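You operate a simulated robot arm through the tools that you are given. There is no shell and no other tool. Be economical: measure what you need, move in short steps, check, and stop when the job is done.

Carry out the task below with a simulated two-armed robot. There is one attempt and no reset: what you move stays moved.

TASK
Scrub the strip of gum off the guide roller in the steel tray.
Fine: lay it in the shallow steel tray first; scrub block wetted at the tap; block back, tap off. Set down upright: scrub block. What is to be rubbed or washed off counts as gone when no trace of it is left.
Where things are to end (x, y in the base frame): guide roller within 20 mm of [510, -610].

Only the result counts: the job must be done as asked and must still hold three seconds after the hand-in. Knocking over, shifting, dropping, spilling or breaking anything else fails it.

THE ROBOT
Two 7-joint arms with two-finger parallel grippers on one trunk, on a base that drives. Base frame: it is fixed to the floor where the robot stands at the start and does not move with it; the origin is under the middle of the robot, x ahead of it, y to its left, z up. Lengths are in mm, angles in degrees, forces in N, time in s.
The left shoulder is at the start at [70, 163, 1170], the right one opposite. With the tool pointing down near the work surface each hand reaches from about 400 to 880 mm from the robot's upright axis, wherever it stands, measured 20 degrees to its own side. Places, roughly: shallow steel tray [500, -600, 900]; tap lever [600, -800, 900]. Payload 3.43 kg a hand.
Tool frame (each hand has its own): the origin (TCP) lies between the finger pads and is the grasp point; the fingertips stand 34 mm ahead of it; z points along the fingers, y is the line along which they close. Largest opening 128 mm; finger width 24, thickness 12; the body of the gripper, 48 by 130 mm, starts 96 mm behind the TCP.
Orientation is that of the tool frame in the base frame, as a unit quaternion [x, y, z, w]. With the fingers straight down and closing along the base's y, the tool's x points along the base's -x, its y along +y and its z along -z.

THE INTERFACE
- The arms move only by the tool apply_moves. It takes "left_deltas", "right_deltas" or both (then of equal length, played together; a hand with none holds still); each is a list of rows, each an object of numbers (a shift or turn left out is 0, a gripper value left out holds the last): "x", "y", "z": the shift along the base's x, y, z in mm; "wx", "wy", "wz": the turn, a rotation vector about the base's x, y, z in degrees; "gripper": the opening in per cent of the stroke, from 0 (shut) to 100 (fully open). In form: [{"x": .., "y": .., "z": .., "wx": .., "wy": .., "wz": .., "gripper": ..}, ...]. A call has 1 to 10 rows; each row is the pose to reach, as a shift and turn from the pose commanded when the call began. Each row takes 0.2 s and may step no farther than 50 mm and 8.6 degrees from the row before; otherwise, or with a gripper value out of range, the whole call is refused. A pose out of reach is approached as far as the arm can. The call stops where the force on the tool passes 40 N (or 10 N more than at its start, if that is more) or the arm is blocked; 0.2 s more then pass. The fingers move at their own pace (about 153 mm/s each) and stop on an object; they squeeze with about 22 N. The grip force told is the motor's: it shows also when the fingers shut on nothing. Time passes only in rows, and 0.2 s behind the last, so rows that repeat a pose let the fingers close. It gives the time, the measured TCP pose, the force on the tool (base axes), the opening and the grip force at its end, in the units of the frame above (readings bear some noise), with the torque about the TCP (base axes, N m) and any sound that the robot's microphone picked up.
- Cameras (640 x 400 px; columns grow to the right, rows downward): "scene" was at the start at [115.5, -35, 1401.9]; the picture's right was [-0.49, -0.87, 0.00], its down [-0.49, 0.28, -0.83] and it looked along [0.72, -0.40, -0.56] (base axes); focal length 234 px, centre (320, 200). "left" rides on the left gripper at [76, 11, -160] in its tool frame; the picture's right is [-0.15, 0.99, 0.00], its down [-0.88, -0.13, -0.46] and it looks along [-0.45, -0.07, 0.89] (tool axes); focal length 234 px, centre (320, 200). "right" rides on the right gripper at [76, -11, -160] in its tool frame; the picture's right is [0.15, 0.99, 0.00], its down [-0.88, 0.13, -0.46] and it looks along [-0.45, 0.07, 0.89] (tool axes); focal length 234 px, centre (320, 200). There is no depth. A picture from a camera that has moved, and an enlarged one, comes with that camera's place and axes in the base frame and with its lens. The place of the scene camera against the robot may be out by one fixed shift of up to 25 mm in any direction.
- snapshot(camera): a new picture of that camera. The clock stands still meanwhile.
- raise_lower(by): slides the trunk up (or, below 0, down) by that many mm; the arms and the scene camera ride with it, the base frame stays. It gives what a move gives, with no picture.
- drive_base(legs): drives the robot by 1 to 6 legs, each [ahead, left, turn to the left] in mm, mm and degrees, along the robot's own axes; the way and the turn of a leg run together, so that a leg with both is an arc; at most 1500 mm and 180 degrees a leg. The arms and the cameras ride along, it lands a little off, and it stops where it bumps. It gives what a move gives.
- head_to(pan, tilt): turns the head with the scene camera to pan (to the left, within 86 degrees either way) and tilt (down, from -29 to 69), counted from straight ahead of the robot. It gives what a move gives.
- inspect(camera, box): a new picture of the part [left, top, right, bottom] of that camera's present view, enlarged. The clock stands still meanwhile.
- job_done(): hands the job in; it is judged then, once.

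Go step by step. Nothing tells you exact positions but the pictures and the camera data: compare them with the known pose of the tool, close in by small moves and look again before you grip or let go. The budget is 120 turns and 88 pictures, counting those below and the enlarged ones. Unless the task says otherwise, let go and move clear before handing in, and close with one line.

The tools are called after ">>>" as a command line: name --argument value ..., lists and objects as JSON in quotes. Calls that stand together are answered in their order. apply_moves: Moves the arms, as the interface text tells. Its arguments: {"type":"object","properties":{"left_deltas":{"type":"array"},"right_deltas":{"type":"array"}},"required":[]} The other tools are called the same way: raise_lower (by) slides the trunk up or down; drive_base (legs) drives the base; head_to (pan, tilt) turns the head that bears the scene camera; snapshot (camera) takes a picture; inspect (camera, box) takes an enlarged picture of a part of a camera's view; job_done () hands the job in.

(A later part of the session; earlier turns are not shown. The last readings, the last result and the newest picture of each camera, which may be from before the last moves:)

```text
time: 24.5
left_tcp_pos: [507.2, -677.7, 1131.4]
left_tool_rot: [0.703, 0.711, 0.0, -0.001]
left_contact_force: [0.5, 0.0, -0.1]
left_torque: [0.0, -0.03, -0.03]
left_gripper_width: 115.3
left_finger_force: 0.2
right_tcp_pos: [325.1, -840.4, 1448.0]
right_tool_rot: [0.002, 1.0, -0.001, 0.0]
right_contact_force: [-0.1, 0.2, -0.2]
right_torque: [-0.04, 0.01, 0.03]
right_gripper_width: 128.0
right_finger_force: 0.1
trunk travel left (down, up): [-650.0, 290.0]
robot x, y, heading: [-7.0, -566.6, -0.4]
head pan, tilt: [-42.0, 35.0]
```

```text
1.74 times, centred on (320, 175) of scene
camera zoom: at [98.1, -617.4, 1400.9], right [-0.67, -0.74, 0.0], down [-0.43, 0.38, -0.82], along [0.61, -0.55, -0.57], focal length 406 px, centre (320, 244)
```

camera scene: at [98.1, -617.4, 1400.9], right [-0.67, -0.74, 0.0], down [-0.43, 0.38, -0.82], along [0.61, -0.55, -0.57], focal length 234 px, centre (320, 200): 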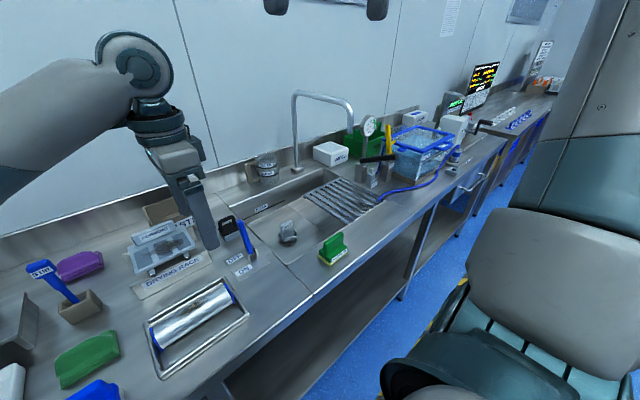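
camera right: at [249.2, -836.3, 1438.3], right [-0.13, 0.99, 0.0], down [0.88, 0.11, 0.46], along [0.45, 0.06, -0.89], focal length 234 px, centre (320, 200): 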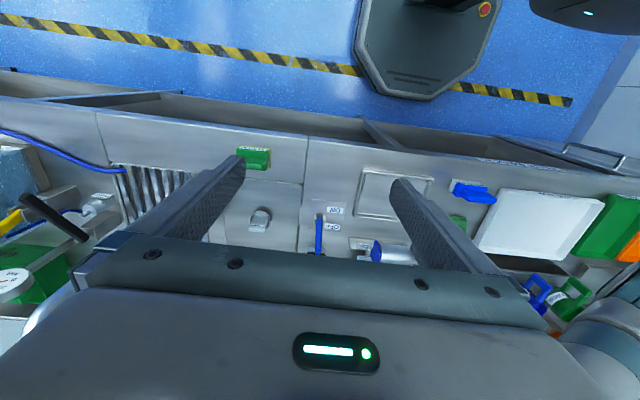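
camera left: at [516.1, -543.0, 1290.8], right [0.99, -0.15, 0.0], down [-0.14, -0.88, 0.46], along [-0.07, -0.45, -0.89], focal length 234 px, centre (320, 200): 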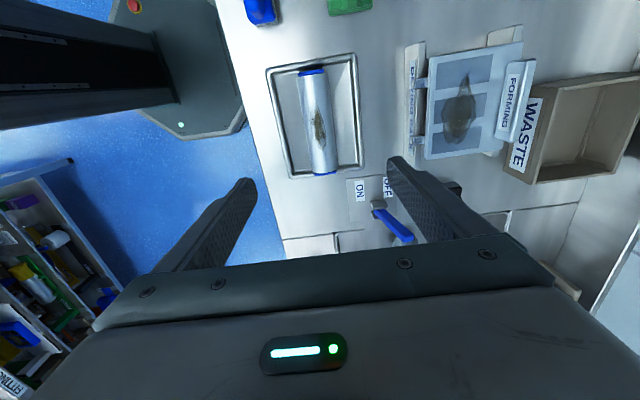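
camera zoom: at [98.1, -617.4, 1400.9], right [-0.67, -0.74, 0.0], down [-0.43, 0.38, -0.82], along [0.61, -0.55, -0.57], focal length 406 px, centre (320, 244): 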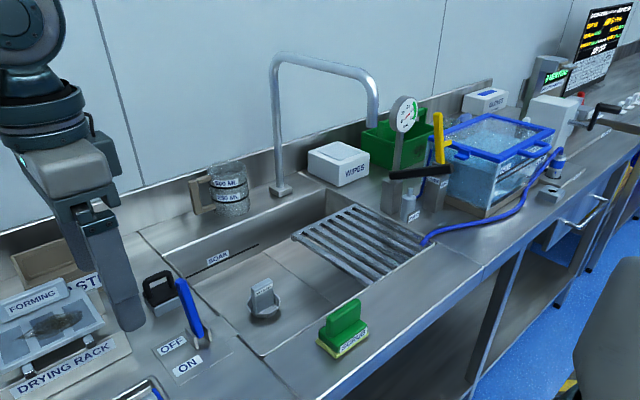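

>>> apply_moves --left_deltas '[{"x": 20, "y": -35, "z": 25}, {"x": 40, "y": -70, "z": 50}, {"x": 60, "y": -100, "z": 75}, {"x": 60, "y": -130, "z": 110}]'

>>> snapshot --camera "left"

>>> snapshot --camera "right"

```text
time: 25.5
left_tcp_pos: [557.5, -796.6, 1239.9]
left_tool_rot: [0.703, 0.711, 0.001, 0.001]
left_contact_force: [-1.3, -0.4, -0.3]
left_torque: [0.03, -0.05, -0.01]
left_gripper_width: 115.0
left_finger_force: 0.0
left hand out of reach, approached as far as the arm can: row 4
right_tcp_pos: [323.3, -842.6, 1446.9]
right_tool_rot: [0.001, 1.0, 0.0, 0.001]
right_contact_force: [0.5, 0.2, -0.9]
right_torque: [0.0, -0.03, 0.0]
right_gripper_width: 128.0
right_finger_force: 0.1
trunk travel left (down, up): [-650.0, 290.0]
robot x, y, heading: [-8.0, -565.6, -0.0]
head pan, tilt: [-42.0, 35.0]
```

```text
49 pictures are left
camera left: at [566.4, -720.6, 1398.9], right [0.99, -0.14, 0.0], down [-0.12, -0.88, 0.46], along [-0.06, -0.45, -0.89], focal length 234 px, centre (320, 200)
```

left: 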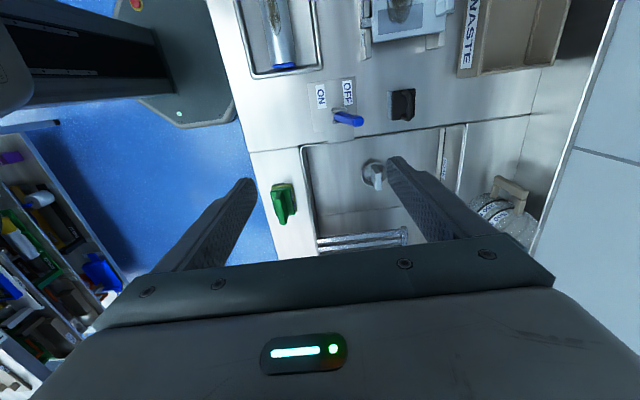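

```text
48 pictures are left
camera right: at [248.2, -854.6, 1607.0], right [-0.14, 0.99, 0.0], down [0.88, 0.13, 0.46], along [0.45, 0.07, -0.89], focal length 234 px, centre (320, 200)
```

right: 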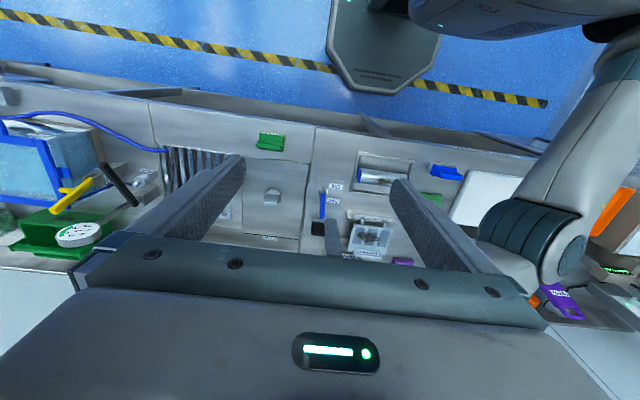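

>>> inspect --camera "scene" --box '[280, 80, 400, 230]'

```text
2.67 times, centred on (340, 155) of scene
camera zoom: at [95.8, -619.5, 1401.0], right [-0.67, -0.74, 0.0], down [-0.42, 0.39, -0.82], along [0.61, -0.55, -0.57], focal length 623 px, centre (267, 320)
```

zoom: 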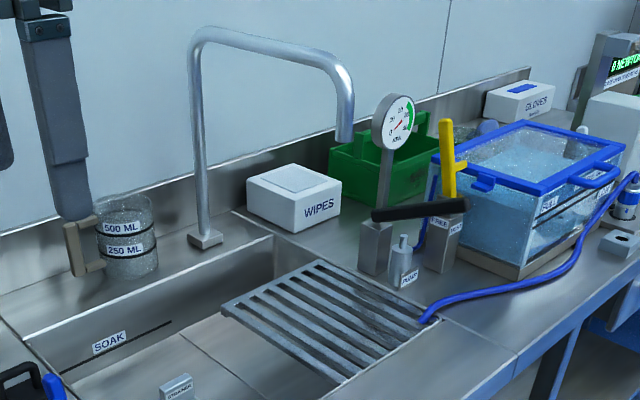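

The spout outlet looks to be near (630, -1225, 1135) over the grid, the block at (441, -973), the lever tip near (616, -789, 987). I pull the left hand back and drive further right.

>>> apply_moves --left_deltas '[{"x": -10, "y": 46}, {"x": -20, "y": 92}, {"x": -30, "y": 138}, {"x": -40, "y": 184}, {"x": -50, "y": 230}, {"x": -50, "y": 275}, {"x": -50, "y": 290}]'

>>> drive_base --legs '[[0, -270, 0]]'

>>> snapshot --camera "scene"

>>> snapshot --camera "right"

```text
time: 27.1
left_tcp_pos: [507.0, -501.0, 1236.3]
left_tool_rot: [0.703, 0.711, -0.001, 0.0]
left_contact_force: [-0.4, -0.1, -0.2]
left_torque: [0.04, 0.0, -0.02]
left_gripper_width: 115.3
left_finger_force: 0.0
right_tcp_pos: [326.4, -841.4, 1447.2]
right_tool_rot: [0.001, 1.0, 0.0, 0.0]
right_contact_force: [-0.2, -0.1, -0.5]
right_torque: [0.0, -0.01, 0.05]
right_gripper_width: 127.9
right_finger_force: 0.0
trunk travel left (down, up): [-650.0, 290.0]
robot x, y, heading: [-7.0, -567.8, 0.0]
head pan, tilt: [-42.0, 35.0]
```

```text
time: 29.0
left_tcp_pos: [508.0, -775.3, 1235.8]
left_tool_rot: [0.703, 0.712, 0.0, -0.001]
left_contact_force: [-0.1, -0.7, 0.0]
left_torque: [-0.05, -0.02, -0.01]
left_gripper_width: 115.6
left_finger_force: 0.0
right_tcp_pos: [325.9, -1115.5, 1447.8]
right_tool_rot: [0.0, 1.0, -0.001, 0.0]
right_contact_force: [-0.3, 0.4, 0.0]
right_torque: [0.01, 0.0, -0.01]
right_gripper_width: 127.9
right_finger_force: 0.2
trunk travel left (down, up): [-650.0, 290.0]
robot x, y, heading: [-6.0, -845.4, 0.0]
head pan, tilt: [-42.0, 35.0]
```

```text
46 pictures are left
camera scene: at [98.0, -893.3, 1400.9], right [-0.67, -0.74, 0.0], down [-0.43, 0.38, -0.82], along [0.61, -0.55, -0.57], focal length 234 px, centre (320, 200)
```

scene: 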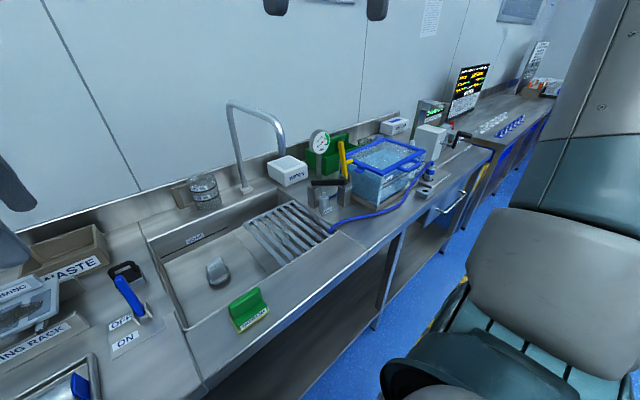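

```text
45 pictures are left
camera right: at [251.0, -1127.6, 1607.0], right [-0.15, 0.99, 0.0], down [0.88, 0.13, 0.46], along [0.45, 0.06, -0.89], focal length 234 px, centre (320, 200)
```

right: 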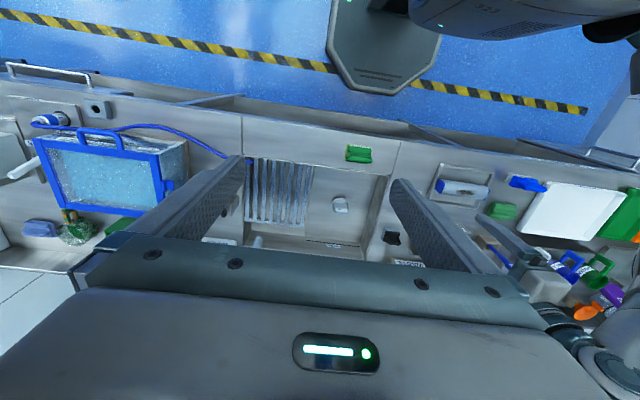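

>>> inspect --camera "scene" --box '[190, 80, 350, 280]'

>>> inspect --camera "right" --box '[220, 130, 400, 260]'

```text
2.00 times, centred on (270, 180) of scene
camera zoom: at [98.0, -893.3, 1400.9], right [-0.67, -0.74, 0.0], down [-0.43, 0.38, -0.82], along [0.61, -0.55, -0.57], focal length 467 px, centre (420, 240)
```

zoom: 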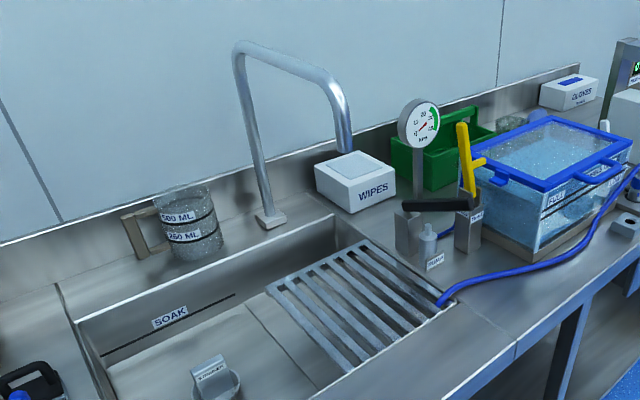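

```text
3.08 times, centred on (310, 195) of right
camera zoom: at [251.0, -1127.6, 1607.0], right [-0.15, 0.99, 0.0], down [0.88, 0.13, 0.46], along [0.45, 0.06, -0.89], focal length 720 px, centre (351, 215)
```

zoom: 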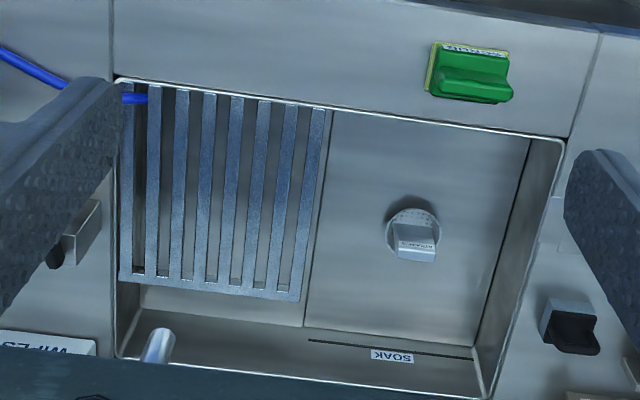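

>>> apply_moves --right_deltas '[{"x": 11, "y": 13, "z": -25, "wz": 8.5}, {"x": 22, "y": 27, "z": -50, "wz": 17}, {"x": 33, "y": 40, "z": -75, "wz": 25.5}, {"x": 44, "y": 54, "z": -105, "wz": 34}, {"x": 56, "y": 67, "z": -135, "wz": 42.5}, {"x": 67, "y": 80, "z": -165, "wz": 51}, {"x": 78, "y": 94, "z": -195, "wz": 59.5}, {"x": 90, "y": 108, "z": -225, "wz": 68}, {"x": 101, "y": 121, "z": -255, "wz": 76.5}, {"x": 112, "y": 135, "z": -285, "wz": 85}]'

>>> apply_moves --right_deltas '[{"z": -20, "wz": 5}]'

>>> snapshot --camera "right"

>>> snapshot --camera "scene"

```text
time: 31.2
left_tcp_pos: [508.6, -774.5, 1235.2]
left_tool_rot: [0.702, 0.712, -0.001, -0.001]
left_contact_force: [-0.2, 0.6, 0.3]
left_torque: [-0.04, 0.0, -0.02]
left_gripper_width: 115.2
left_finger_force: 0.1
right_tcp_pos: [419.7, -966.2, 1160.2]
right_tool_rot: [-0.674, 0.739, -0.002, 0.001]
right_contact_force: [-0.2, -1.0, -0.4]
right_torque: [-0.03, 0.02, -0.04]
right_gripper_width: 128.0
right_finger_force: 0.1
right hand out of reach, approached as far as the arm can: row 10
trunk travel left (down, up): [-650.0, 290.0]
robot x, y, heading: [-5.3, -843.9, -0.2]
head pan, tilt: [-42.0, 35.0]
```

```text
time: 31.6
left_tcp_pos: [508.2, -775.9, 1235.2]
left_tool_rot: [0.702, 0.713, -0.001, -0.001]
left_contact_force: [-0.7, -0.6, -0.2]
left_torque: [0.0, 0.0, 0.01]
left_gripper_width: 115.2
left_finger_force: 0.1
right_tcp_pos: [395.7, -957.5, 1140.7]
right_tool_rot: [-0.704, 0.71, -0.001, 0.001]
right_contact_force: [-0.2, 0.0, 0.1]
right_torque: [0.01, -0.02, 0.01]
right_gripper_width: 127.9
right_finger_force: 0.1
right hand out of reach, approached as far as the arm can: row 1
trunk travel left (down, up): [-650.0, 290.0]
robot x, y, heading: [-4.3, -843.8, -0.1]
head pan, tilt: [-42.0, 35.0]
```

```text
42 pictures are left
camera right: at [405.6, -1034.4, 1301.9], right [-0.99, -0.14, 0.0], down [-0.12, 0.88, 0.45], along [-0.06, 0.45, -0.89], focal length 234 px, centre (320, 200)
```

right: 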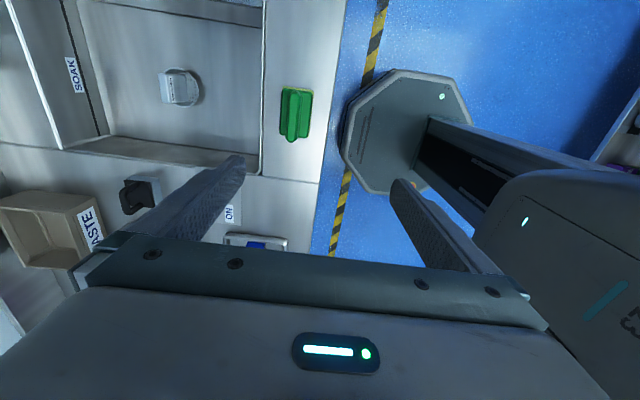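

```text
41 pictures are left
camera scene: at [98.4, -893.7, 1400.9], right [-0.67, -0.74, 0.0], down [-0.43, 0.38, -0.82], along [0.61, -0.55, -0.57], focal length 234 px, centre (320, 200)
```

scene: 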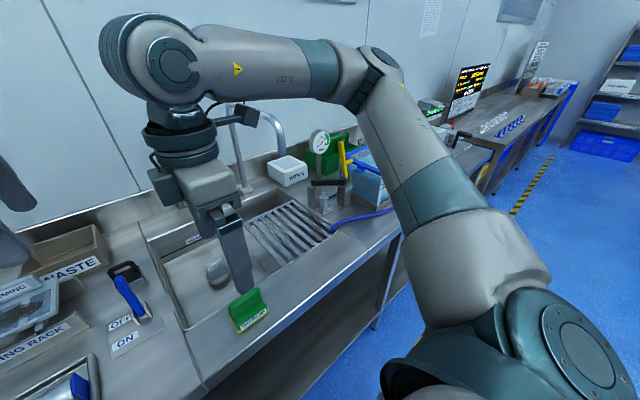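

The right arm is cramped this close in; I back the base off 90 mm.

>>> drive_base --legs '[[-90, 0, 0]]'

>>> apply_moves --right_deltas '[{"x": 45}, {"x": 85}]'

>>> snapshot --camera "right"

```text
time: 32.7
left_tcp_pos: [418.9, -776.5, 1234.4]
left_tool_rot: [0.702, 0.712, 0.001, 0.0]
left_contact_force: [-0.1, -1.7, 0.7]
left_torque: [-0.01, 0.0, -0.02]
left_gripper_width: 115.2
left_finger_force: 0.0
right_tcp_pos: [306.4, -959.2, 1141.5]
right_tool_rot: [-0.703, 0.711, -0.002, 0.0]
right_contact_force: [-0.7, -0.8, 0.3]
right_torque: [0.05, -0.01, -0.01]
right_gripper_width: 128.0
right_finger_force: 0.0
trunk travel left (down, up): [-650.0, 290.0]
robot x, y, heading: [-96.5, -846.6, -0.0]
head pan, tilt: [-42.0, 35.0]
```

```text
time: 33.3
left_tcp_pos: [418.9, -776.0, 1236.1]
left_tool_rot: [0.702, 0.713, 0.001, 0.0]
left_contact_force: [-0.6, 0.6, -0.1]
left_torque: [-0.02, -0.02, 0.0]
left_gripper_width: 115.3
left_finger_force: 0.1
right_tcp_pos: [305.5, -958.5, 1142.5]
right_tool_rot: [-0.703, 0.711, -0.003, 0.002]
right_contact_force: [-0.5, -0.1, 0.9]
right_torque: [-0.03, -0.01, 0.0]
right_gripper_width: 127.9
right_finger_force: 0.0
right hand out of reach, approached as far as the arm can: row 1, 2
trunk travel left (down, up): [-650.0, 290.0]
robot x, y, heading: [-100.9, -843.9, 0.0]
head pan, tilt: [-42.0, 35.0]
```

```text
40 pictures are left
camera right: at [315.5, -1035.1, 1302.4], right [-0.99, -0.14, 0.0], down [-0.12, 0.88, 0.45], along [-0.06, 0.45, -0.89], focal length 234 px, centre (320, 200)
```

right: 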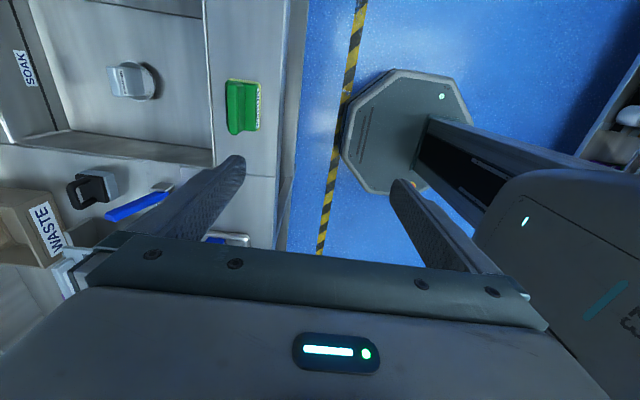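

>>> apply_moves --right_deltas '[{"wz": -8.5}, {"wz": -17}, {"wz": -25.5}, {"wz": -34}, {"wz": -42.5}, {"wz": -51}, {"wz": -59.5}, {"wz": -68}, {"wz": -76.5}, {"wz": -85}]'

>>> apply_moves --right_deltas '[{"wz": -8.5}, {"wz": -17}, {"wz": -25.5}, {"wz": -34}, {"wz": -42.5}, {"wz": -51}, {"wz": -59.5}, {"wz": -68}, {"wz": -76.5}, {"wz": -85}]'

>>> apply_moves --right_deltas '[{"wz": -5}, {"wz": -9.5}]'

>>> snapshot --camera "right"

```text
time: 35.5
left_tcp_pos: [418.6, -776.5, 1235.5]
left_tool_rot: [0.702, 0.712, 0.0, 0.001]
left_contact_force: [-0.3, 0.1, 0.1]
left_torque: [0.01, 0.0, -0.02]
left_gripper_width: 115.3
left_finger_force: 0.0
right_tcp_pos: [304.3, -957.6, 1138.1]
right_tool_rot: [-0.037, 0.999, -0.002, -0.001]
right_contact_force: [-0.2, 0.7, 0.1]
right_torque: [-0.03, 0.03, 0.0]
right_gripper_width: 127.9
right_finger_force: 0.1
trunk travel left (down, up): [-650.0, 290.0]
robot x, y, heading: [-93.0, -844.9, -0.3]
head pan, tilt: [-42.0, 35.0]
```

```text
time: 37.7
left_tcp_pos: [418.7, -776.3, 1234.3]
left_tool_rot: [0.702, 0.712, 0.0, 0.0]
left_contact_force: [0.0, -0.4, 0.1]
left_torque: [0.01, 0.01, 0.04]
left_gripper_width: 115.5
left_finger_force: 0.0
right_tcp_pos: [307.1, -956.7, 1137.5]
right_tool_rot: [0.648, 0.762, -0.002, -0.003]
right_contact_force: [-0.8, -0.4, 0.2]
right_torque: [0.02, -0.04, 0.05]
right_gripper_width: 128.0
right_finger_force: 0.1
trunk travel left (down, up): [-650.0, 290.0]
robot x, y, heading: [-95.8, -843.6, -0.2]
head pan, tilt: [-42.0, 35.0]
```

```text
time: 38.3
left_tcp_pos: [418.1, -775.8, 1235.5]
left_tool_rot: [0.702, 0.713, 0.0, 0.0]
left_contact_force: [0.0, 0.0, 0.2]
left_torque: [0.0, -0.02, 0.01]
left_gripper_width: 115.4
left_finger_force: 0.0
right_tcp_pos: [306.6, -954.9, 1137.3]
right_tool_rot: [0.708, 0.706, 0.0, -0.001]
right_contact_force: [-0.1, 0.0, -0.1]
right_torque: [-0.03, -0.01, -0.03]
right_gripper_width: 127.7
right_finger_force: 0.1
trunk travel left (down, up): [-650.0, 290.0]
robot x, y, heading: [-93.2, -843.4, -0.1]
head pan, tilt: [-42.0, 35.0]
```

```text
39 pictures are left
camera right: at [298.0, -880.9, 1297.6], right [0.99, 0.14, 0.0], down [0.13, -0.88, 0.45], along [0.06, -0.45, -0.89], focal length 234 px, centre (320, 200)
```

right: 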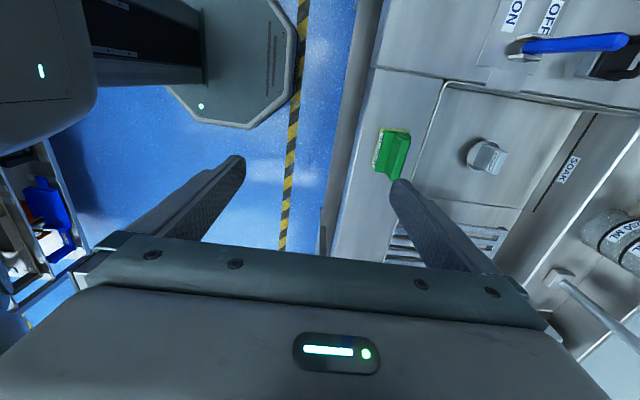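

>>> apply_moves --right_deltas '[{"x": 40, "y": -5}, {"x": 80, "y": -10}, {"x": 128, "y": -16}, {"x": 128, "y": -16, "z": -40}, {"x": 128, "y": -16, "z": -80}]'

>>> snapshot --camera "right"

>>> inspect --camera "scene" --box '[160, 180, 320, 340]'

```text
time: 39.5
left_tcp_pos: [421.6, -776.9, 1235.0]
left_tool_rot: [0.702, 0.712, -0.001, 0.0]
left_contact_force: [1.1, -0.5, -0.6]
left_torque: [0.02, 0.02, 0.0]
left_gripper_width: 115.2
left_finger_force: 0.0
right_tcp_pos: [435.5, -974.1, 1058.4]
right_tool_rot: [0.708, 0.707, 0.0, -0.004]
right_contact_force: [0.1, -0.2, 0.3]
right_torque: [-0.02, 0.02, 0.01]
right_gripper_width: 128.2
right_finger_force: 0.1
right hand out of reach, approached as far as the arm can: row 3, 4, 5
trunk travel left (down, up): [-650.0, 290.0]
robot x, y, heading: [-92.0, -844.1, -0.3]
head pan, tilt: [-42.0, 35.0]
```

```text
38 pictures are left
camera right: at [426.3, -899.1, 1218.4], right [0.99, 0.14, 0.0], down [0.13, -0.88, 0.45], along [0.06, -0.45, -0.89], focal length 234 px, centre (320, 200)
```

right: 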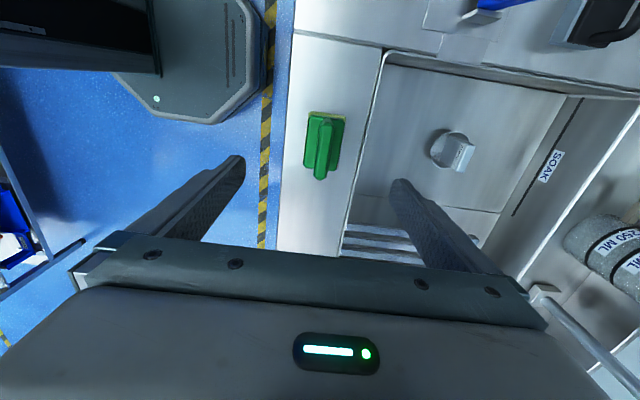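

```text
2.50 times, centred on (240, 260) of scene
camera zoom: at [11.3, -894.9, 1400.7], right [-0.67, -0.74, 0.0], down [-0.43, 0.38, -0.82], along [0.61, -0.55, -0.58], focal length 584 px, centre (520, 50)
```

zoom: 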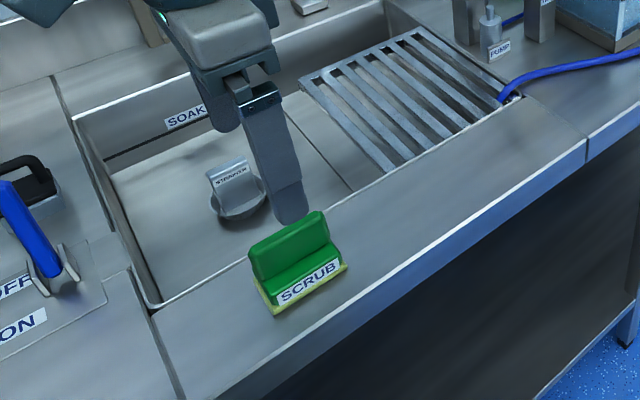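

>>> apply_moves --right_deltas '[{"x": 5, "y": -5, "z": -40}, {"x": 5, "y": -5, "z": -80}, {"x": 5, "y": -5, "z": -120}]'

>>> snapshot --camera "right"

>>> inspect --camera "scene" --box '[180, 210, 300, 310]'

```text
time: 40.3
left_tcp_pos: [417.9, -776.6, 1234.6]
left_tool_rot: [0.702, 0.712, 0.0, 0.0]
left_contact_force: [0.2, 0.6, -0.3]
left_torque: [0.02, 0.01, -0.01]
left_gripper_width: 115.2
left_finger_force: 0.1
right_tcp_pos: [435.3, -999.8, 947.5]
right_tool_rot: [0.708, 0.706, 0.0, -0.003]
right_contact_force: [-0.2, 0.4, -0.2]
right_torque: [0.03, -0.02, 0.02]
right_gripper_width: 128.2
right_finger_force: 0.1
right hand out of reach, approached as far as the arm can: row 2, 3
trunk travel left (down, up): [-650.0, 290.0]
robot x, y, heading: [-96.9, -841.3, -0.1]
head pan, tilt: [-42.0, 35.0]
```

```text
36 pictures are left
camera right: at [425.7, -924.7, 1108.5], right [0.99, 0.15, 0.0], down [0.13, -0.88, 0.45], along [0.06, -0.45, -0.89], focal length 234 px, centre (320, 200)
```

right: 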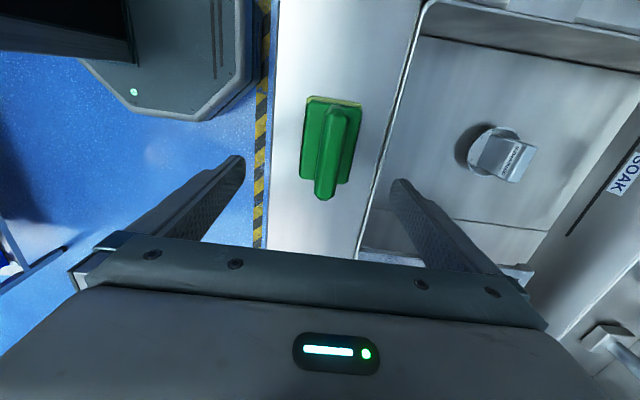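

```text
4.00 times, centred on (240, 260) of scene
camera zoom: at [8.8, -894.5, 1400.9], right [-0.67, -0.74, 0.0], down [-0.43, 0.38, -0.82], along [0.61, -0.55, -0.57], focal length 934 px, centre (640, -40)
```

zoom: 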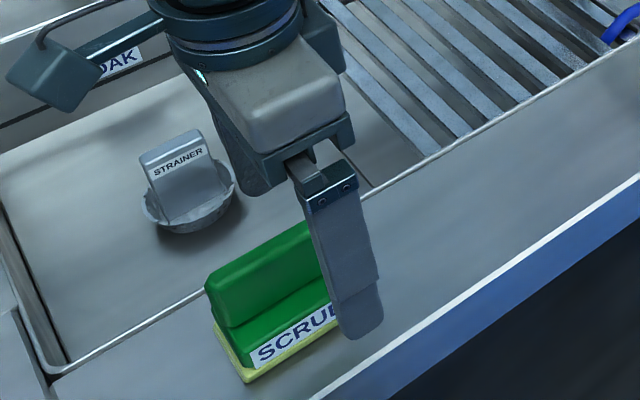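

>>> apply_moves --right_deltas '[{"z": 45}, {"z": 80}]'

>>> drive_base --legs '[[0, 110, 0]]'

>>> apply_moves --right_deltas '[{"x": 1, "y": -45}, {"x": 3, "y": -90}]'

```text
time: 40.9
left_tcp_pos: [417.6, -775.1, 1236.7]
left_tool_rot: [0.702, 0.712, -0.001, 0.0]
left_contact_force: [0.0, 0.1, 0.0]
left_torque: [0.02, -0.01, 0.05]
left_gripper_width: 115.2
left_finger_force: 0.0
right_tcp_pos: [428.7, -996.8, 1029.9]
right_tool_rot: [0.707, 0.707, -0.001, -0.001]
right_contact_force: [0.4, 0.1, -0.1]
right_torque: [0.0, -0.05, -0.01]
right_gripper_width: 128.3
right_finger_force: 0.0
trunk travel left (down, up): [-650.0, 290.0]
robot x, y, heading: [-90.0, -842.4, -0.3]
head pan, tilt: [-42.0, 35.0]
```

```text
time: 42.1
left_tcp_pos: [418.7, -667.7, 1235.4]
left_tool_rot: [0.702, 0.712, 0.0, 0.001]
left_contact_force: [0.9, 0.8, 0.1]
left_torque: [-0.01, -0.03, -0.01]
left_gripper_width: 115.3
left_finger_force: 0.0
right_tcp_pos: [429.3, -890.7, 1029.3]
right_tool_rot: [0.707, 0.707, -0.001, -0.003]
right_contact_force: [-0.3, -0.8, -0.2]
right_torque: [-0.02, -0.01, -0.01]
right_gripper_width: 127.8
right_finger_force: 0.1
trunk travel left (down, up): [-650.0, 290.0]
robot x, y, heading: [-94.8, -735.9, 0.0]
head pan, tilt: [-42.0, 35.0]
```

```text
time: 42.7
left_tcp_pos: [418.5, -668.9, 1236.8]
left_tool_rot: [0.702, 0.712, 0.0, 0.0]
left_contact_force: [0.0, -0.7, 0.2]
left_torque: [0.04, -0.02, 0.01]
left_gripper_width: 115.2
left_finger_force: 0.0
right_tcp_pos: [432.1, -981.3, 1029.9]
right_tool_rot: [0.707, 0.707, -0.002, -0.001]
right_contact_force: [-0.5, -0.7, 0.1]
right_torque: [-0.02, 0.0, -0.04]
right_gripper_width: 128.2
right_finger_force: 0.1
trunk travel left (down, up): [-650.0, 290.0]
robot x, y, heading: [-94.2, -737.8, -0.1]
head pan, tilt: [-42.0, 35.0]
```

>>> apply_moves --right_deltas '[{"x": 9, "y": -1, "z": -40}, {"x": 9, "y": -1, "z": -85}]'

>>> snapshot --camera "right"

>>> head_to --pan -30 --tilt 40

>>> snapshot --camera "scene"

```text
time: 43.3
left_tcp_pos: [419.0, -668.2, 1235.0]
left_tool_rot: [0.703, 0.712, -0.001, 0.0]
left_contact_force: [-0.4, -0.2, 0.2]
left_torque: [-0.01, -0.01, 0.01]
left_gripper_width: 115.2
left_finger_force: 0.1
right_tcp_pos: [444.7, -981.9, 942.5]
right_tool_rot: [0.707, 0.707, -0.002, -0.002]
right_contact_force: [-0.5, -0.5, -0.9]
right_torque: [-0.03, -0.03, 0.0]
right_gripper_width: 128.3
right_finger_force: 0.1
trunk travel left (down, up): [-650.0, 290.0]
robot x, y, heading: [-93.7, -740.5, -0.1]
head pan, tilt: [-42.0, 35.0]
```

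```text
34 pictures are left
camera right: at [434.9, -906.9, 1102.3], right [0.99, 0.15, -0.01], down [0.13, -0.88, 0.45], along [0.06, -0.45, -0.89], focal length 234 px, centre (320, 200)
```

right: 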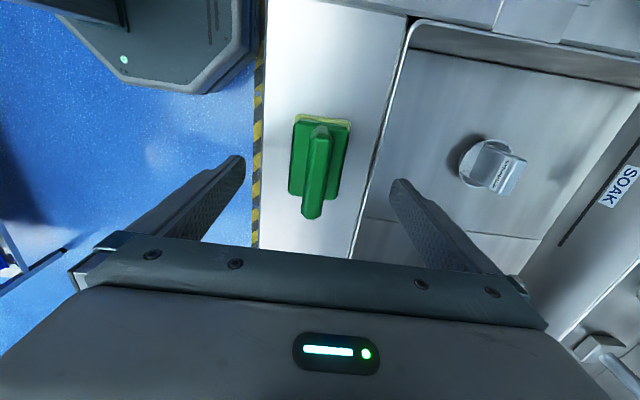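

```text
time: 44.0
left_tcp_pos: [418.0, -669.0, 1236.0]
left_tool_rot: [0.702, 0.712, 0.001, 0.0]
left_contact_force: [0.0, 0.7, -0.3]
left_torque: [0.0, -0.01, 0.01]
left_gripper_width: 115.3
left_finger_force: 0.0
right_tcp_pos: [443.0, -981.9, 943.2]
right_tool_rot: [0.708, 0.707, -0.001, -0.002]
right_contact_force: [1.2, -0.3, -0.2]
right_torque: [-0.04, -0.02, 0.0]
right_gripper_width: 128.3
right_finger_force: 0.1
trunk travel left (down, up): [-650.0, 290.0]
robot x, y, heading: [-99.6, -736.1, -0.1]
head pan, tilt: [-30.0, 40.0]
```

```text
33 pictures are left
camera scene: at [16.8, -770.9, 1393.4], right [-0.5, -0.87, 0.0], down [-0.56, 0.32, -0.77], along [0.66, -0.38, -0.64], focal length 234 px, centre (320, 200)
```

scene: 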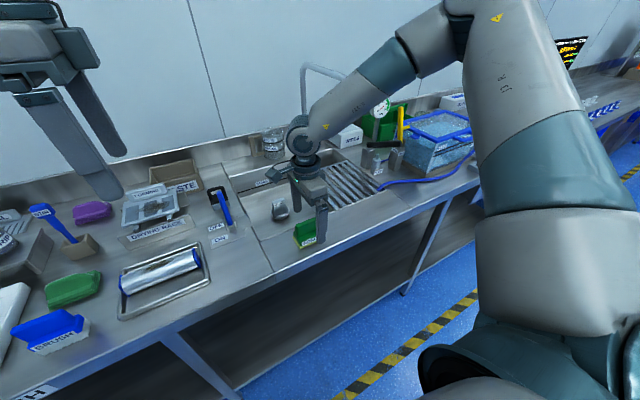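

>>> apply_moves --right_deltas '[{"x": -2, "z": -12}, {"x": -2, "z": -24}, {"x": -2, "z": -24, "gripper": 50}, {"x": -2, "z": -24, "gripper": 25}, {"x": -2, "z": -24, "gripper": 5}, {"x": -2, "z": -24, "gripper": 0}, {"x": -2, "z": -24, "gripper": 0}]'

>>> inspect --camera "right" --box '[220, 80, 420, 260]'

>>> inspect --camera "scene" --box '[260, 160, 360, 270]'

```text
time: 45.6
left_tcp_pos: [418.3, -669.8, 1235.4]
left_tool_rot: [0.702, 0.712, 0.001, 0.0]
left_contact_force: [0.1, -0.6, 0.1]
left_torque: [-0.01, 0.0, -0.01]
left_gripper_width: 115.0
left_finger_force: 0.0
right_tcp_pos: [441.1, -981.3, 920.6]
right_tool_rot: [0.707, 0.707, -0.002, -0.002]
right_contact_force: [-0.8, 0.1, -0.1]
right_torque: [0.01, -0.01, 0.03]
right_gripper_width: 49.7
right_finger_force: 21.9
trunk travel left (down, up): [-650.0, 290.0]
robot x, y, heading: [-94.1, -737.1, -0.1]
head pan, tilt: [-30.0, 40.0]
```

```text
2.22 times, centred on (320, 170) of right
camera zoom: at [431.0, -906.1, 1080.8], right [0.99, 0.15, 0.0], down [0.13, -0.88, 0.45], along [0.06, -0.45, -0.89], focal length 520 px, centre (320, 267)
```

zoom: 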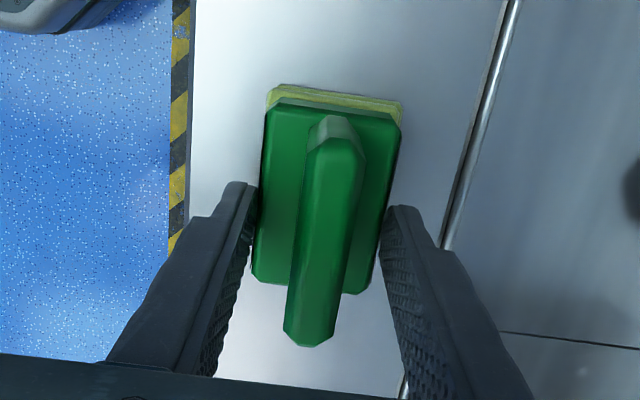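

```text
3.64 times, centred on (310, 215) of scene
camera zoom: at [17.1, -770.8, 1393.3], right [-0.5, -0.87, 0.0], down [-0.56, 0.32, -0.77], along [0.66, -0.38, -0.64], focal length 849 px, centre (356, 146)
```

zoom: 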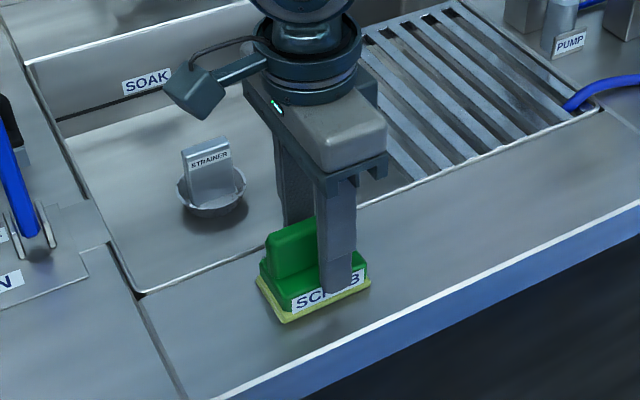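

The fingers hold the base (50 mm); I'd rather hold the handle, so I open, rise 22 mm and close again.

>>> apply_moves --right_deltas '[{"gripper": 60}, {"gripper": 70}, {"z": 22, "gripper": 70}, {"z": 22, "gripper": 20}, {"z": 22, "gripper": 5}, {"z": 22, "gripper": 0}, {"z": 22, "gripper": 0}]'

>>> inspect --camera "scene" --box '[260, 160, 360, 270]'

```text
time: 47.2
left_tcp_pos: [418.2, -668.0, 1235.1]
left_tool_rot: [0.702, 0.712, 0.0, 0.0]
left_contact_force: [-0.9, 0.3, 0.3]
left_torque: [0.01, -0.01, 0.03]
left_gripper_width: 115.3
left_finger_force: 0.1
right_tcp_pos: [438.7, -980.7, 943.6]
right_tool_rot: [0.707, 0.707, -0.001, -0.002]
right_contact_force: [-0.1, 0.5, 6.1]
right_torque: [-0.07, -0.17, 0.0]
right_gripper_width: 17.7
right_finger_force: 21.6
trunk travel left (down, up): [-650.0, 290.0]
robot x, y, heading: [-96.0, -737.2, 0.1]
head pan, tilt: [-30.0, 40.0]
```

```text
3.64 times, centred on (310, 215) of scene
camera zoom: at [16.6, -770.6, 1393.5], right [-0.5, -0.87, 0.0], down [-0.56, 0.32, -0.77], along [0.66, -0.38, -0.64], focal length 849 px, centre (356, 146)
```

zoom: 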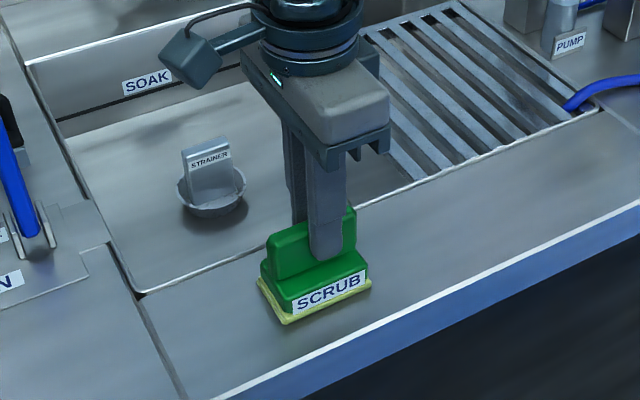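

The handle is gripped (17.7 mm). Rest pose is TCP (439, -981, 943). I lift it, turn the hand back to yaw 0 and drive right towards the spout.

>>> apply_moves --right_deltas '[{"z": 25}, {"z": 70}, {"z": 110, "wz": 8.5}, {"z": 120, "wz": 17}, {"z": 120, "wz": 25.5}, {"z": 120, "wz": 34}, {"z": 120, "wz": 42.5}, {"z": 120, "wz": 51}, {"z": 120, "wz": 59.5}, {"z": 120, "wz": 68}]'

>>> apply_moves --right_deltas '[{"wz": 8}, {"wz": 16}, {"wz": 22}, {"wz": 22, "wy": 0}]'

>>> drive_base --legs '[[0, -200, 0]]'

>>> snapshot --camera "right"

```text
time: 49.4
left_tcp_pos: [419.6, -668.8, 1235.8]
left_tool_rot: [0.702, 0.712, 0.0, 0.0]
left_contact_force: [0.0, 0.4, 0.8]
left_torque: [0.02, -0.01, -0.01]
left_gripper_width: 115.3
left_finger_force: 0.1
right_tcp_pos: [439.4, -981.7, 1062.3]
right_tool_rot: [0.19, 0.982, -0.002, -0.001]
right_contact_force: [-0.7, 0.3, -2.4]
right_torque: [-0.01, -0.01, 0.01]
right_gripper_width: 17.6
right_finger_force: 21.9
trunk travel left (down, up): [-650.0, 290.0]
robot x, y, heading: [-95.1, -737.6, 0.1]
head pan, tilt: [-30.0, 40.0]
```

```text
time: 50.4
left_tcp_pos: [417.9, -669.0, 1235.0]
left_tool_rot: [0.703, 0.712, -0.001, 0.0]
left_contact_force: [0.0, 0.1, -0.2]
left_torque: [0.02, 0.0, -0.01]
left_gripper_width: 115.3
left_finger_force: 0.1
right_tcp_pos: [440.3, -981.0, 1062.9]
right_tool_rot: [-0.002, 1.0, -0.001, -0.001]
right_contact_force: [-0.3, -0.4, -1.1]
right_torque: [-0.04, -0.02, 0.01]
right_gripper_width: 17.8
right_finger_force: 21.6
trunk travel left (down, up): [-650.0, 290.0]
robot x, y, heading: [-95.0, -734.5, 0.1]
head pan, tilt: [-30.0, 40.0]
```

```text
time: 52.0
left_tcp_pos: [419.2, -862.1, 1234.1]
left_tool_rot: [0.702, 0.712, 0.0, 0.001]
left_contact_force: [0.8, -0.3, -0.9]
left_torque: [0.02, 0.01, -0.01]
left_gripper_width: 115.4
left_finger_force: 0.2
right_tcp_pos: [439.3, -1175.5, 1062.7]
right_tool_rot: [-0.001, 1.0, -0.002, -0.001]
right_contact_force: [0.0, 0.2, -1.8]
right_torque: [-0.02, -0.01, 0.0]
right_gripper_width: 17.7
right_finger_force: 22.2
trunk travel left (down, up): [-650.0, 290.0]
robot x, y, heading: [-97.9, -932.8, 0.3]
head pan, tilt: [-30.0, 40.0]
```

```text
29 pictures are left
camera right: at [364.8, -1186.8, 1222.8], right [-0.15, 0.99, 0.0], down [0.88, 0.13, 0.45], along [0.45, 0.06, -0.89], focal length 234 px, centre (320, 200)
```

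right: 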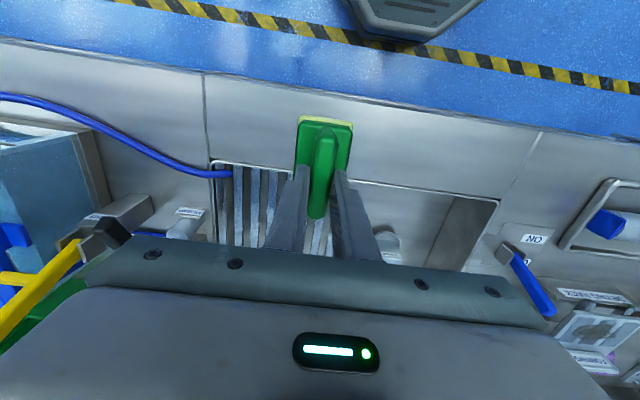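

>>> apply_moves --right_deltas '[{"wy": -7.5, "y": -10}, {"wy": -15, "y": -20}, {"wy": -22.5, "y": -30}, {"wy": -30, "y": -40}, {"wy": -37.5, "y": -54}, {"wy": -45, "y": -54, "z": -20}, {"wy": -45, "y": -54, "z": -45, "x": 30}, {"wy": -45, "y": -54, "z": -65, "x": 70}, {"wy": -45, "y": -54, "z": -75, "x": 110}]'

>>> head_to --pan -30 --tilt 32

>>> snapshot --camera "scene"

```text
time: 54.0
left_tcp_pos: [419.8, -863.6, 1234.5]
left_tool_rot: [0.701, 0.713, 0.0, 0.0]
left_contact_force: [0.4, 0.5, 0.1]
left_torque: [-0.03, 0.05, -0.01]
left_gripper_width: 115.2
left_finger_force: 0.0
right_tcp_pos: [549.9, -1228.8, 985.5]
right_tool_rot: [0.0, 0.925, -0.002, 0.381]
right_contact_force: [-0.6, 0.5, -1.9]
right_torque: [-0.01, 0.1, -0.04]
right_gripper_width: 17.7
right_finger_force: 22.2
right hand out of reach, approached as far as the arm can: row 6
trunk travel left (down, up): [-650.0, 290.0]
robot x, y, heading: [-93.6, -932.5, 0.4]
head pan, tilt: [-30.0, 40.0]
```

```text
time: 54.7
left_tcp_pos: [419.3, -863.4, 1235.7]
left_tool_rot: [0.701, 0.713, -0.001, -0.001]
left_contact_force: [-0.5, -0.7, 0.0]
left_torque: [-0.03, -0.01, 0.01]
left_gripper_width: 115.2
left_finger_force: 0.0
right_tcp_pos: [547.2, -1229.9, 986.9]
right_tool_rot: [0.0, 0.924, -0.002, 0.382]
right_contact_force: [-0.3, -0.1, -2.1]
right_torque: [-0.01, 0.03, 0.02]
right_gripper_width: 17.8
right_finger_force: 21.4
trunk travel left (down, up): [-650.0, 290.0]
robot x, y, heading: [-94.5, -931.9, 0.0]
head pan, tilt: [-30.0, 32.0]
```

```text
28 pictures are left
camera scene: at [21.3, -968.9, 1405.5], right [-0.5, -0.87, 0.0], down [-0.46, 0.26, -0.85], along [0.73, -0.42, -0.53], focal length 234 px, centre (320, 200)
```

scene: 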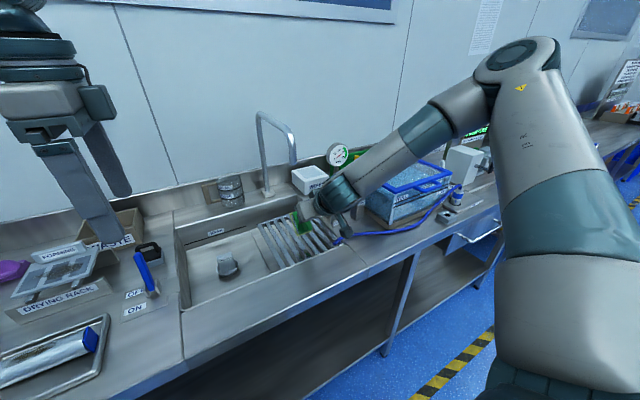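

>>> apply_moves --right_deltas '[{"x": 30}, {"x": 62}]'

>>> inspect --camera "scene" --box '[220, 90, 400, 290]'

>>> snapshot --camera "left"

```text
time: 55.3
left_tcp_pos: [421.9, -862.3, 1235.5]
left_tool_rot: [0.701, 0.713, -0.001, -0.001]
left_contact_force: [0.9, 0.1, 0.2]
left_torque: [-0.03, -0.05, -0.03]
left_gripper_width: 115.3
left_finger_force: 0.0
right_tcp_pos: [613.6, -1230.3, 987.4]
right_tool_rot: [-0.001, 0.924, -0.002, 0.382]
right_contact_force: [-0.2, -0.1, -1.3]
right_torque: [0.0, 0.07, -0.02]
right_gripper_width: 17.4
right_finger_force: 22.0
trunk travel left (down, up): [-650.0, 290.0]
robot x, y, heading: [-92.5, -930.5, 0.1]
head pan, tilt: [-30.0, 32.0]
```

```text
2.00 times, centred on (310, 190) of scene
camera zoom: at [22.8, -968.2, 1405.4], right [-0.5, -0.87, 0.0], down [-0.46, 0.26, -0.85], along [0.73, -0.42, -0.53], focal length 467 px, centre (340, 220)
```

zoom: 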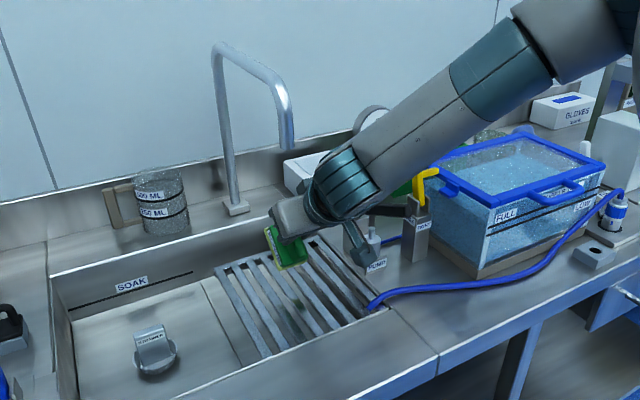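

```text
26 pictures are left
camera left: at [429.8, -787.7, 1393.7], right [0.99, -0.13, 0.0], down [-0.11, -0.88, 0.46], along [-0.06, -0.45, -0.89], focal length 234 px, centre (320, 200)
```

left: 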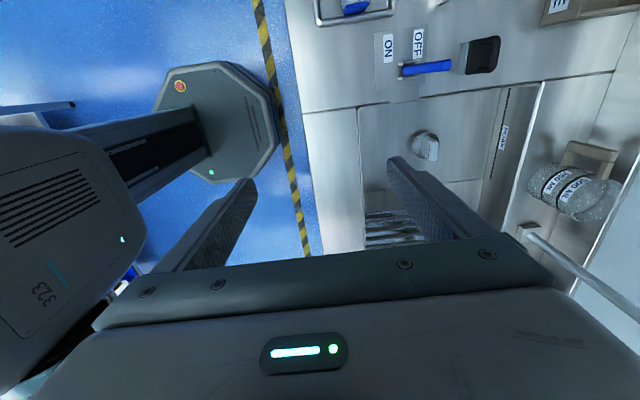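

The block's base is right beneath the outlet. Now the left hand goes over the lever with fingers straddling it along x.

>>> apply_moves --left_deltas '[{"x": 40, "y": 14, "gripper": 40}, {"x": 80, "y": 28}, {"x": 120, "y": 42}, {"x": 160, "y": 56}, {"x": 201, "y": 69}, {"x": 201, "y": 69, "z": -45}, {"x": 201, "y": 69, "z": -90}, {"x": 201, "y": 69, "z": -135}]'

>>> inspect --camera "left" --box '[220, 20, 480, 270]'

>>> inspect --camera "scene" --box '[60, 120, 240, 330]'

```text
time: 57.1
left_tcp_pos: [622.8, -795.1, 1099.5]
left_tool_rot: [0.701, 0.713, 0.0, -0.001]
left_contact_force: [0.3, -0.6, 0.1]
left_torque: [0.03, 0.01, -0.01]
left_gripper_width: 51.1
left_finger_force: 0.1
right_tcp_pos: [612.0, -1230.8, 987.8]
right_tool_rot: [0.0, 0.924, -0.002, 0.382]
right_contact_force: [0.8, 0.8, -2.6]
right_torque: [0.0, 0.1, -0.04]
right_gripper_width: 17.7
right_finger_force: 22.3
trunk travel left (down, up): [-650.0, 290.0]
robot x, y, heading: [-93.6, -933.4, -0.2]
head pan, tilt: [-30.0, 32.0]
```

```text
1.60 times, centred on (350, 145) of left
camera zoom: at [631.6, -719.1, 1258.0], right [0.99, -0.13, 0.0], down [-0.11, -0.88, 0.46], along [-0.06, -0.45, -0.89], focal length 375 px, centre (272, 288)
```

zoom: 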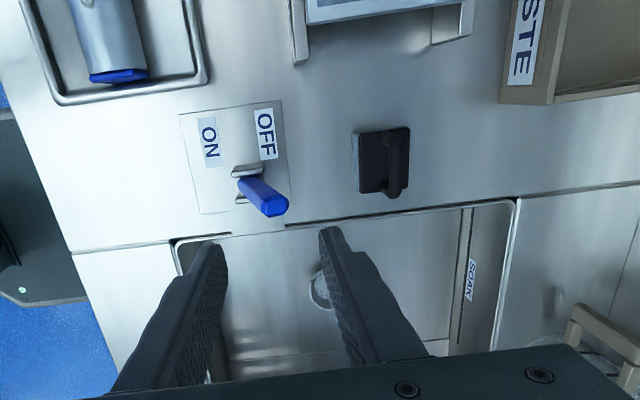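

```text
1.90 times, centred on (150, 225) of scene
camera zoom: at [22.7, -968.6, 1405.5], right [-0.5, -0.87, 0.0], down [-0.46, 0.26, -0.85], along [0.73, -0.42, -0.53], focal length 445 px, centre (644, 152)
```

zoom: 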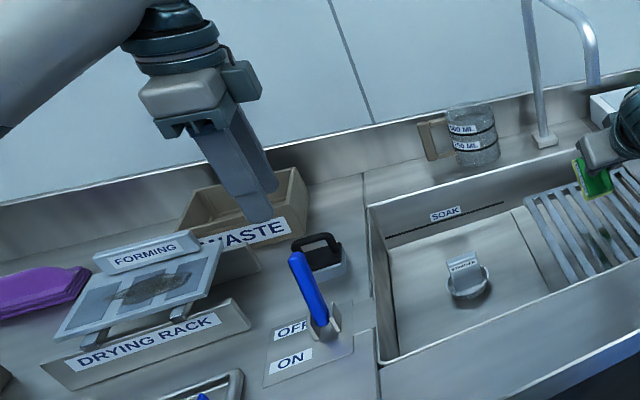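

>>> apply_moves --left_deltas '[{"x": -2, "y": 4, "z": -45}, {"x": -2, "y": 4, "z": -85}, {"x": -2, "y": 4, "z": -108}]'

>>> inspect --camera "left" --box '[220, 80, 440, 260]'

>>> inspect --camera "scene" --box '[90, 170, 210, 330]'

```text
time: 57.9
left_tcp_pos: [617.7, -793.6, 991.1]
left_tool_rot: [0.701, 0.713, 0.001, 0.001]
left_contact_force: [0.2, 0.2, 0.4]
left_torque: [-0.03, 0.0, -0.02]
left_gripper_width: 51.4
left_finger_force: 0.1
right_tcp_pos: [610.7, -1230.1, 986.9]
right_tool_rot: [0.001, 0.924, -0.002, 0.382]
right_contact_force: [-0.3, 0.3, -2.0]
right_torque: [0.0, 0.09, 0.01]
right_gripper_width: 17.8
right_finger_force: 22.4
trunk travel left (down, up): [-650.0, 290.0]
robot x, y, heading: [-92.5, -932.1, 0.1]
head pan, tilt: [-30.0, 32.0]
```

```text
2.22 times, centred on (330, 170) of left
camera zoom: at [626.9, -717.3, 1150.0], right [0.99, -0.13, 0.0], down [-0.12, -0.88, 0.46], along [-0.06, -0.45, -0.89], focal length 520 px, centre (298, 267)
```

zoom: 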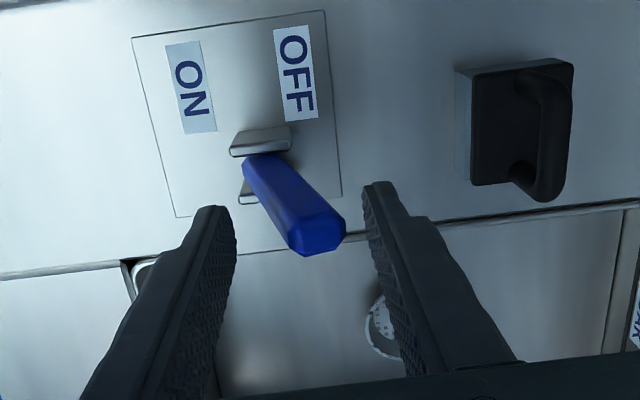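

```text
2.50 times, centred on (150, 250) of scene
camera zoom: at [21.5, -968.5, 1405.6], right [-0.5, -0.87, 0.0], down [-0.46, 0.26, -0.85], along [0.73, -0.42, -0.53], focal length 584 px, centre (745, 75)
```

zoom: 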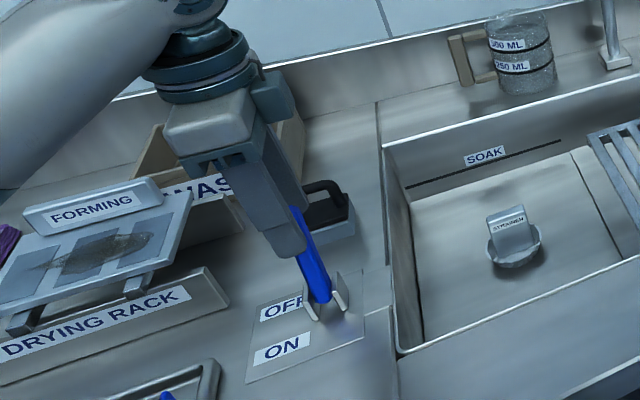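

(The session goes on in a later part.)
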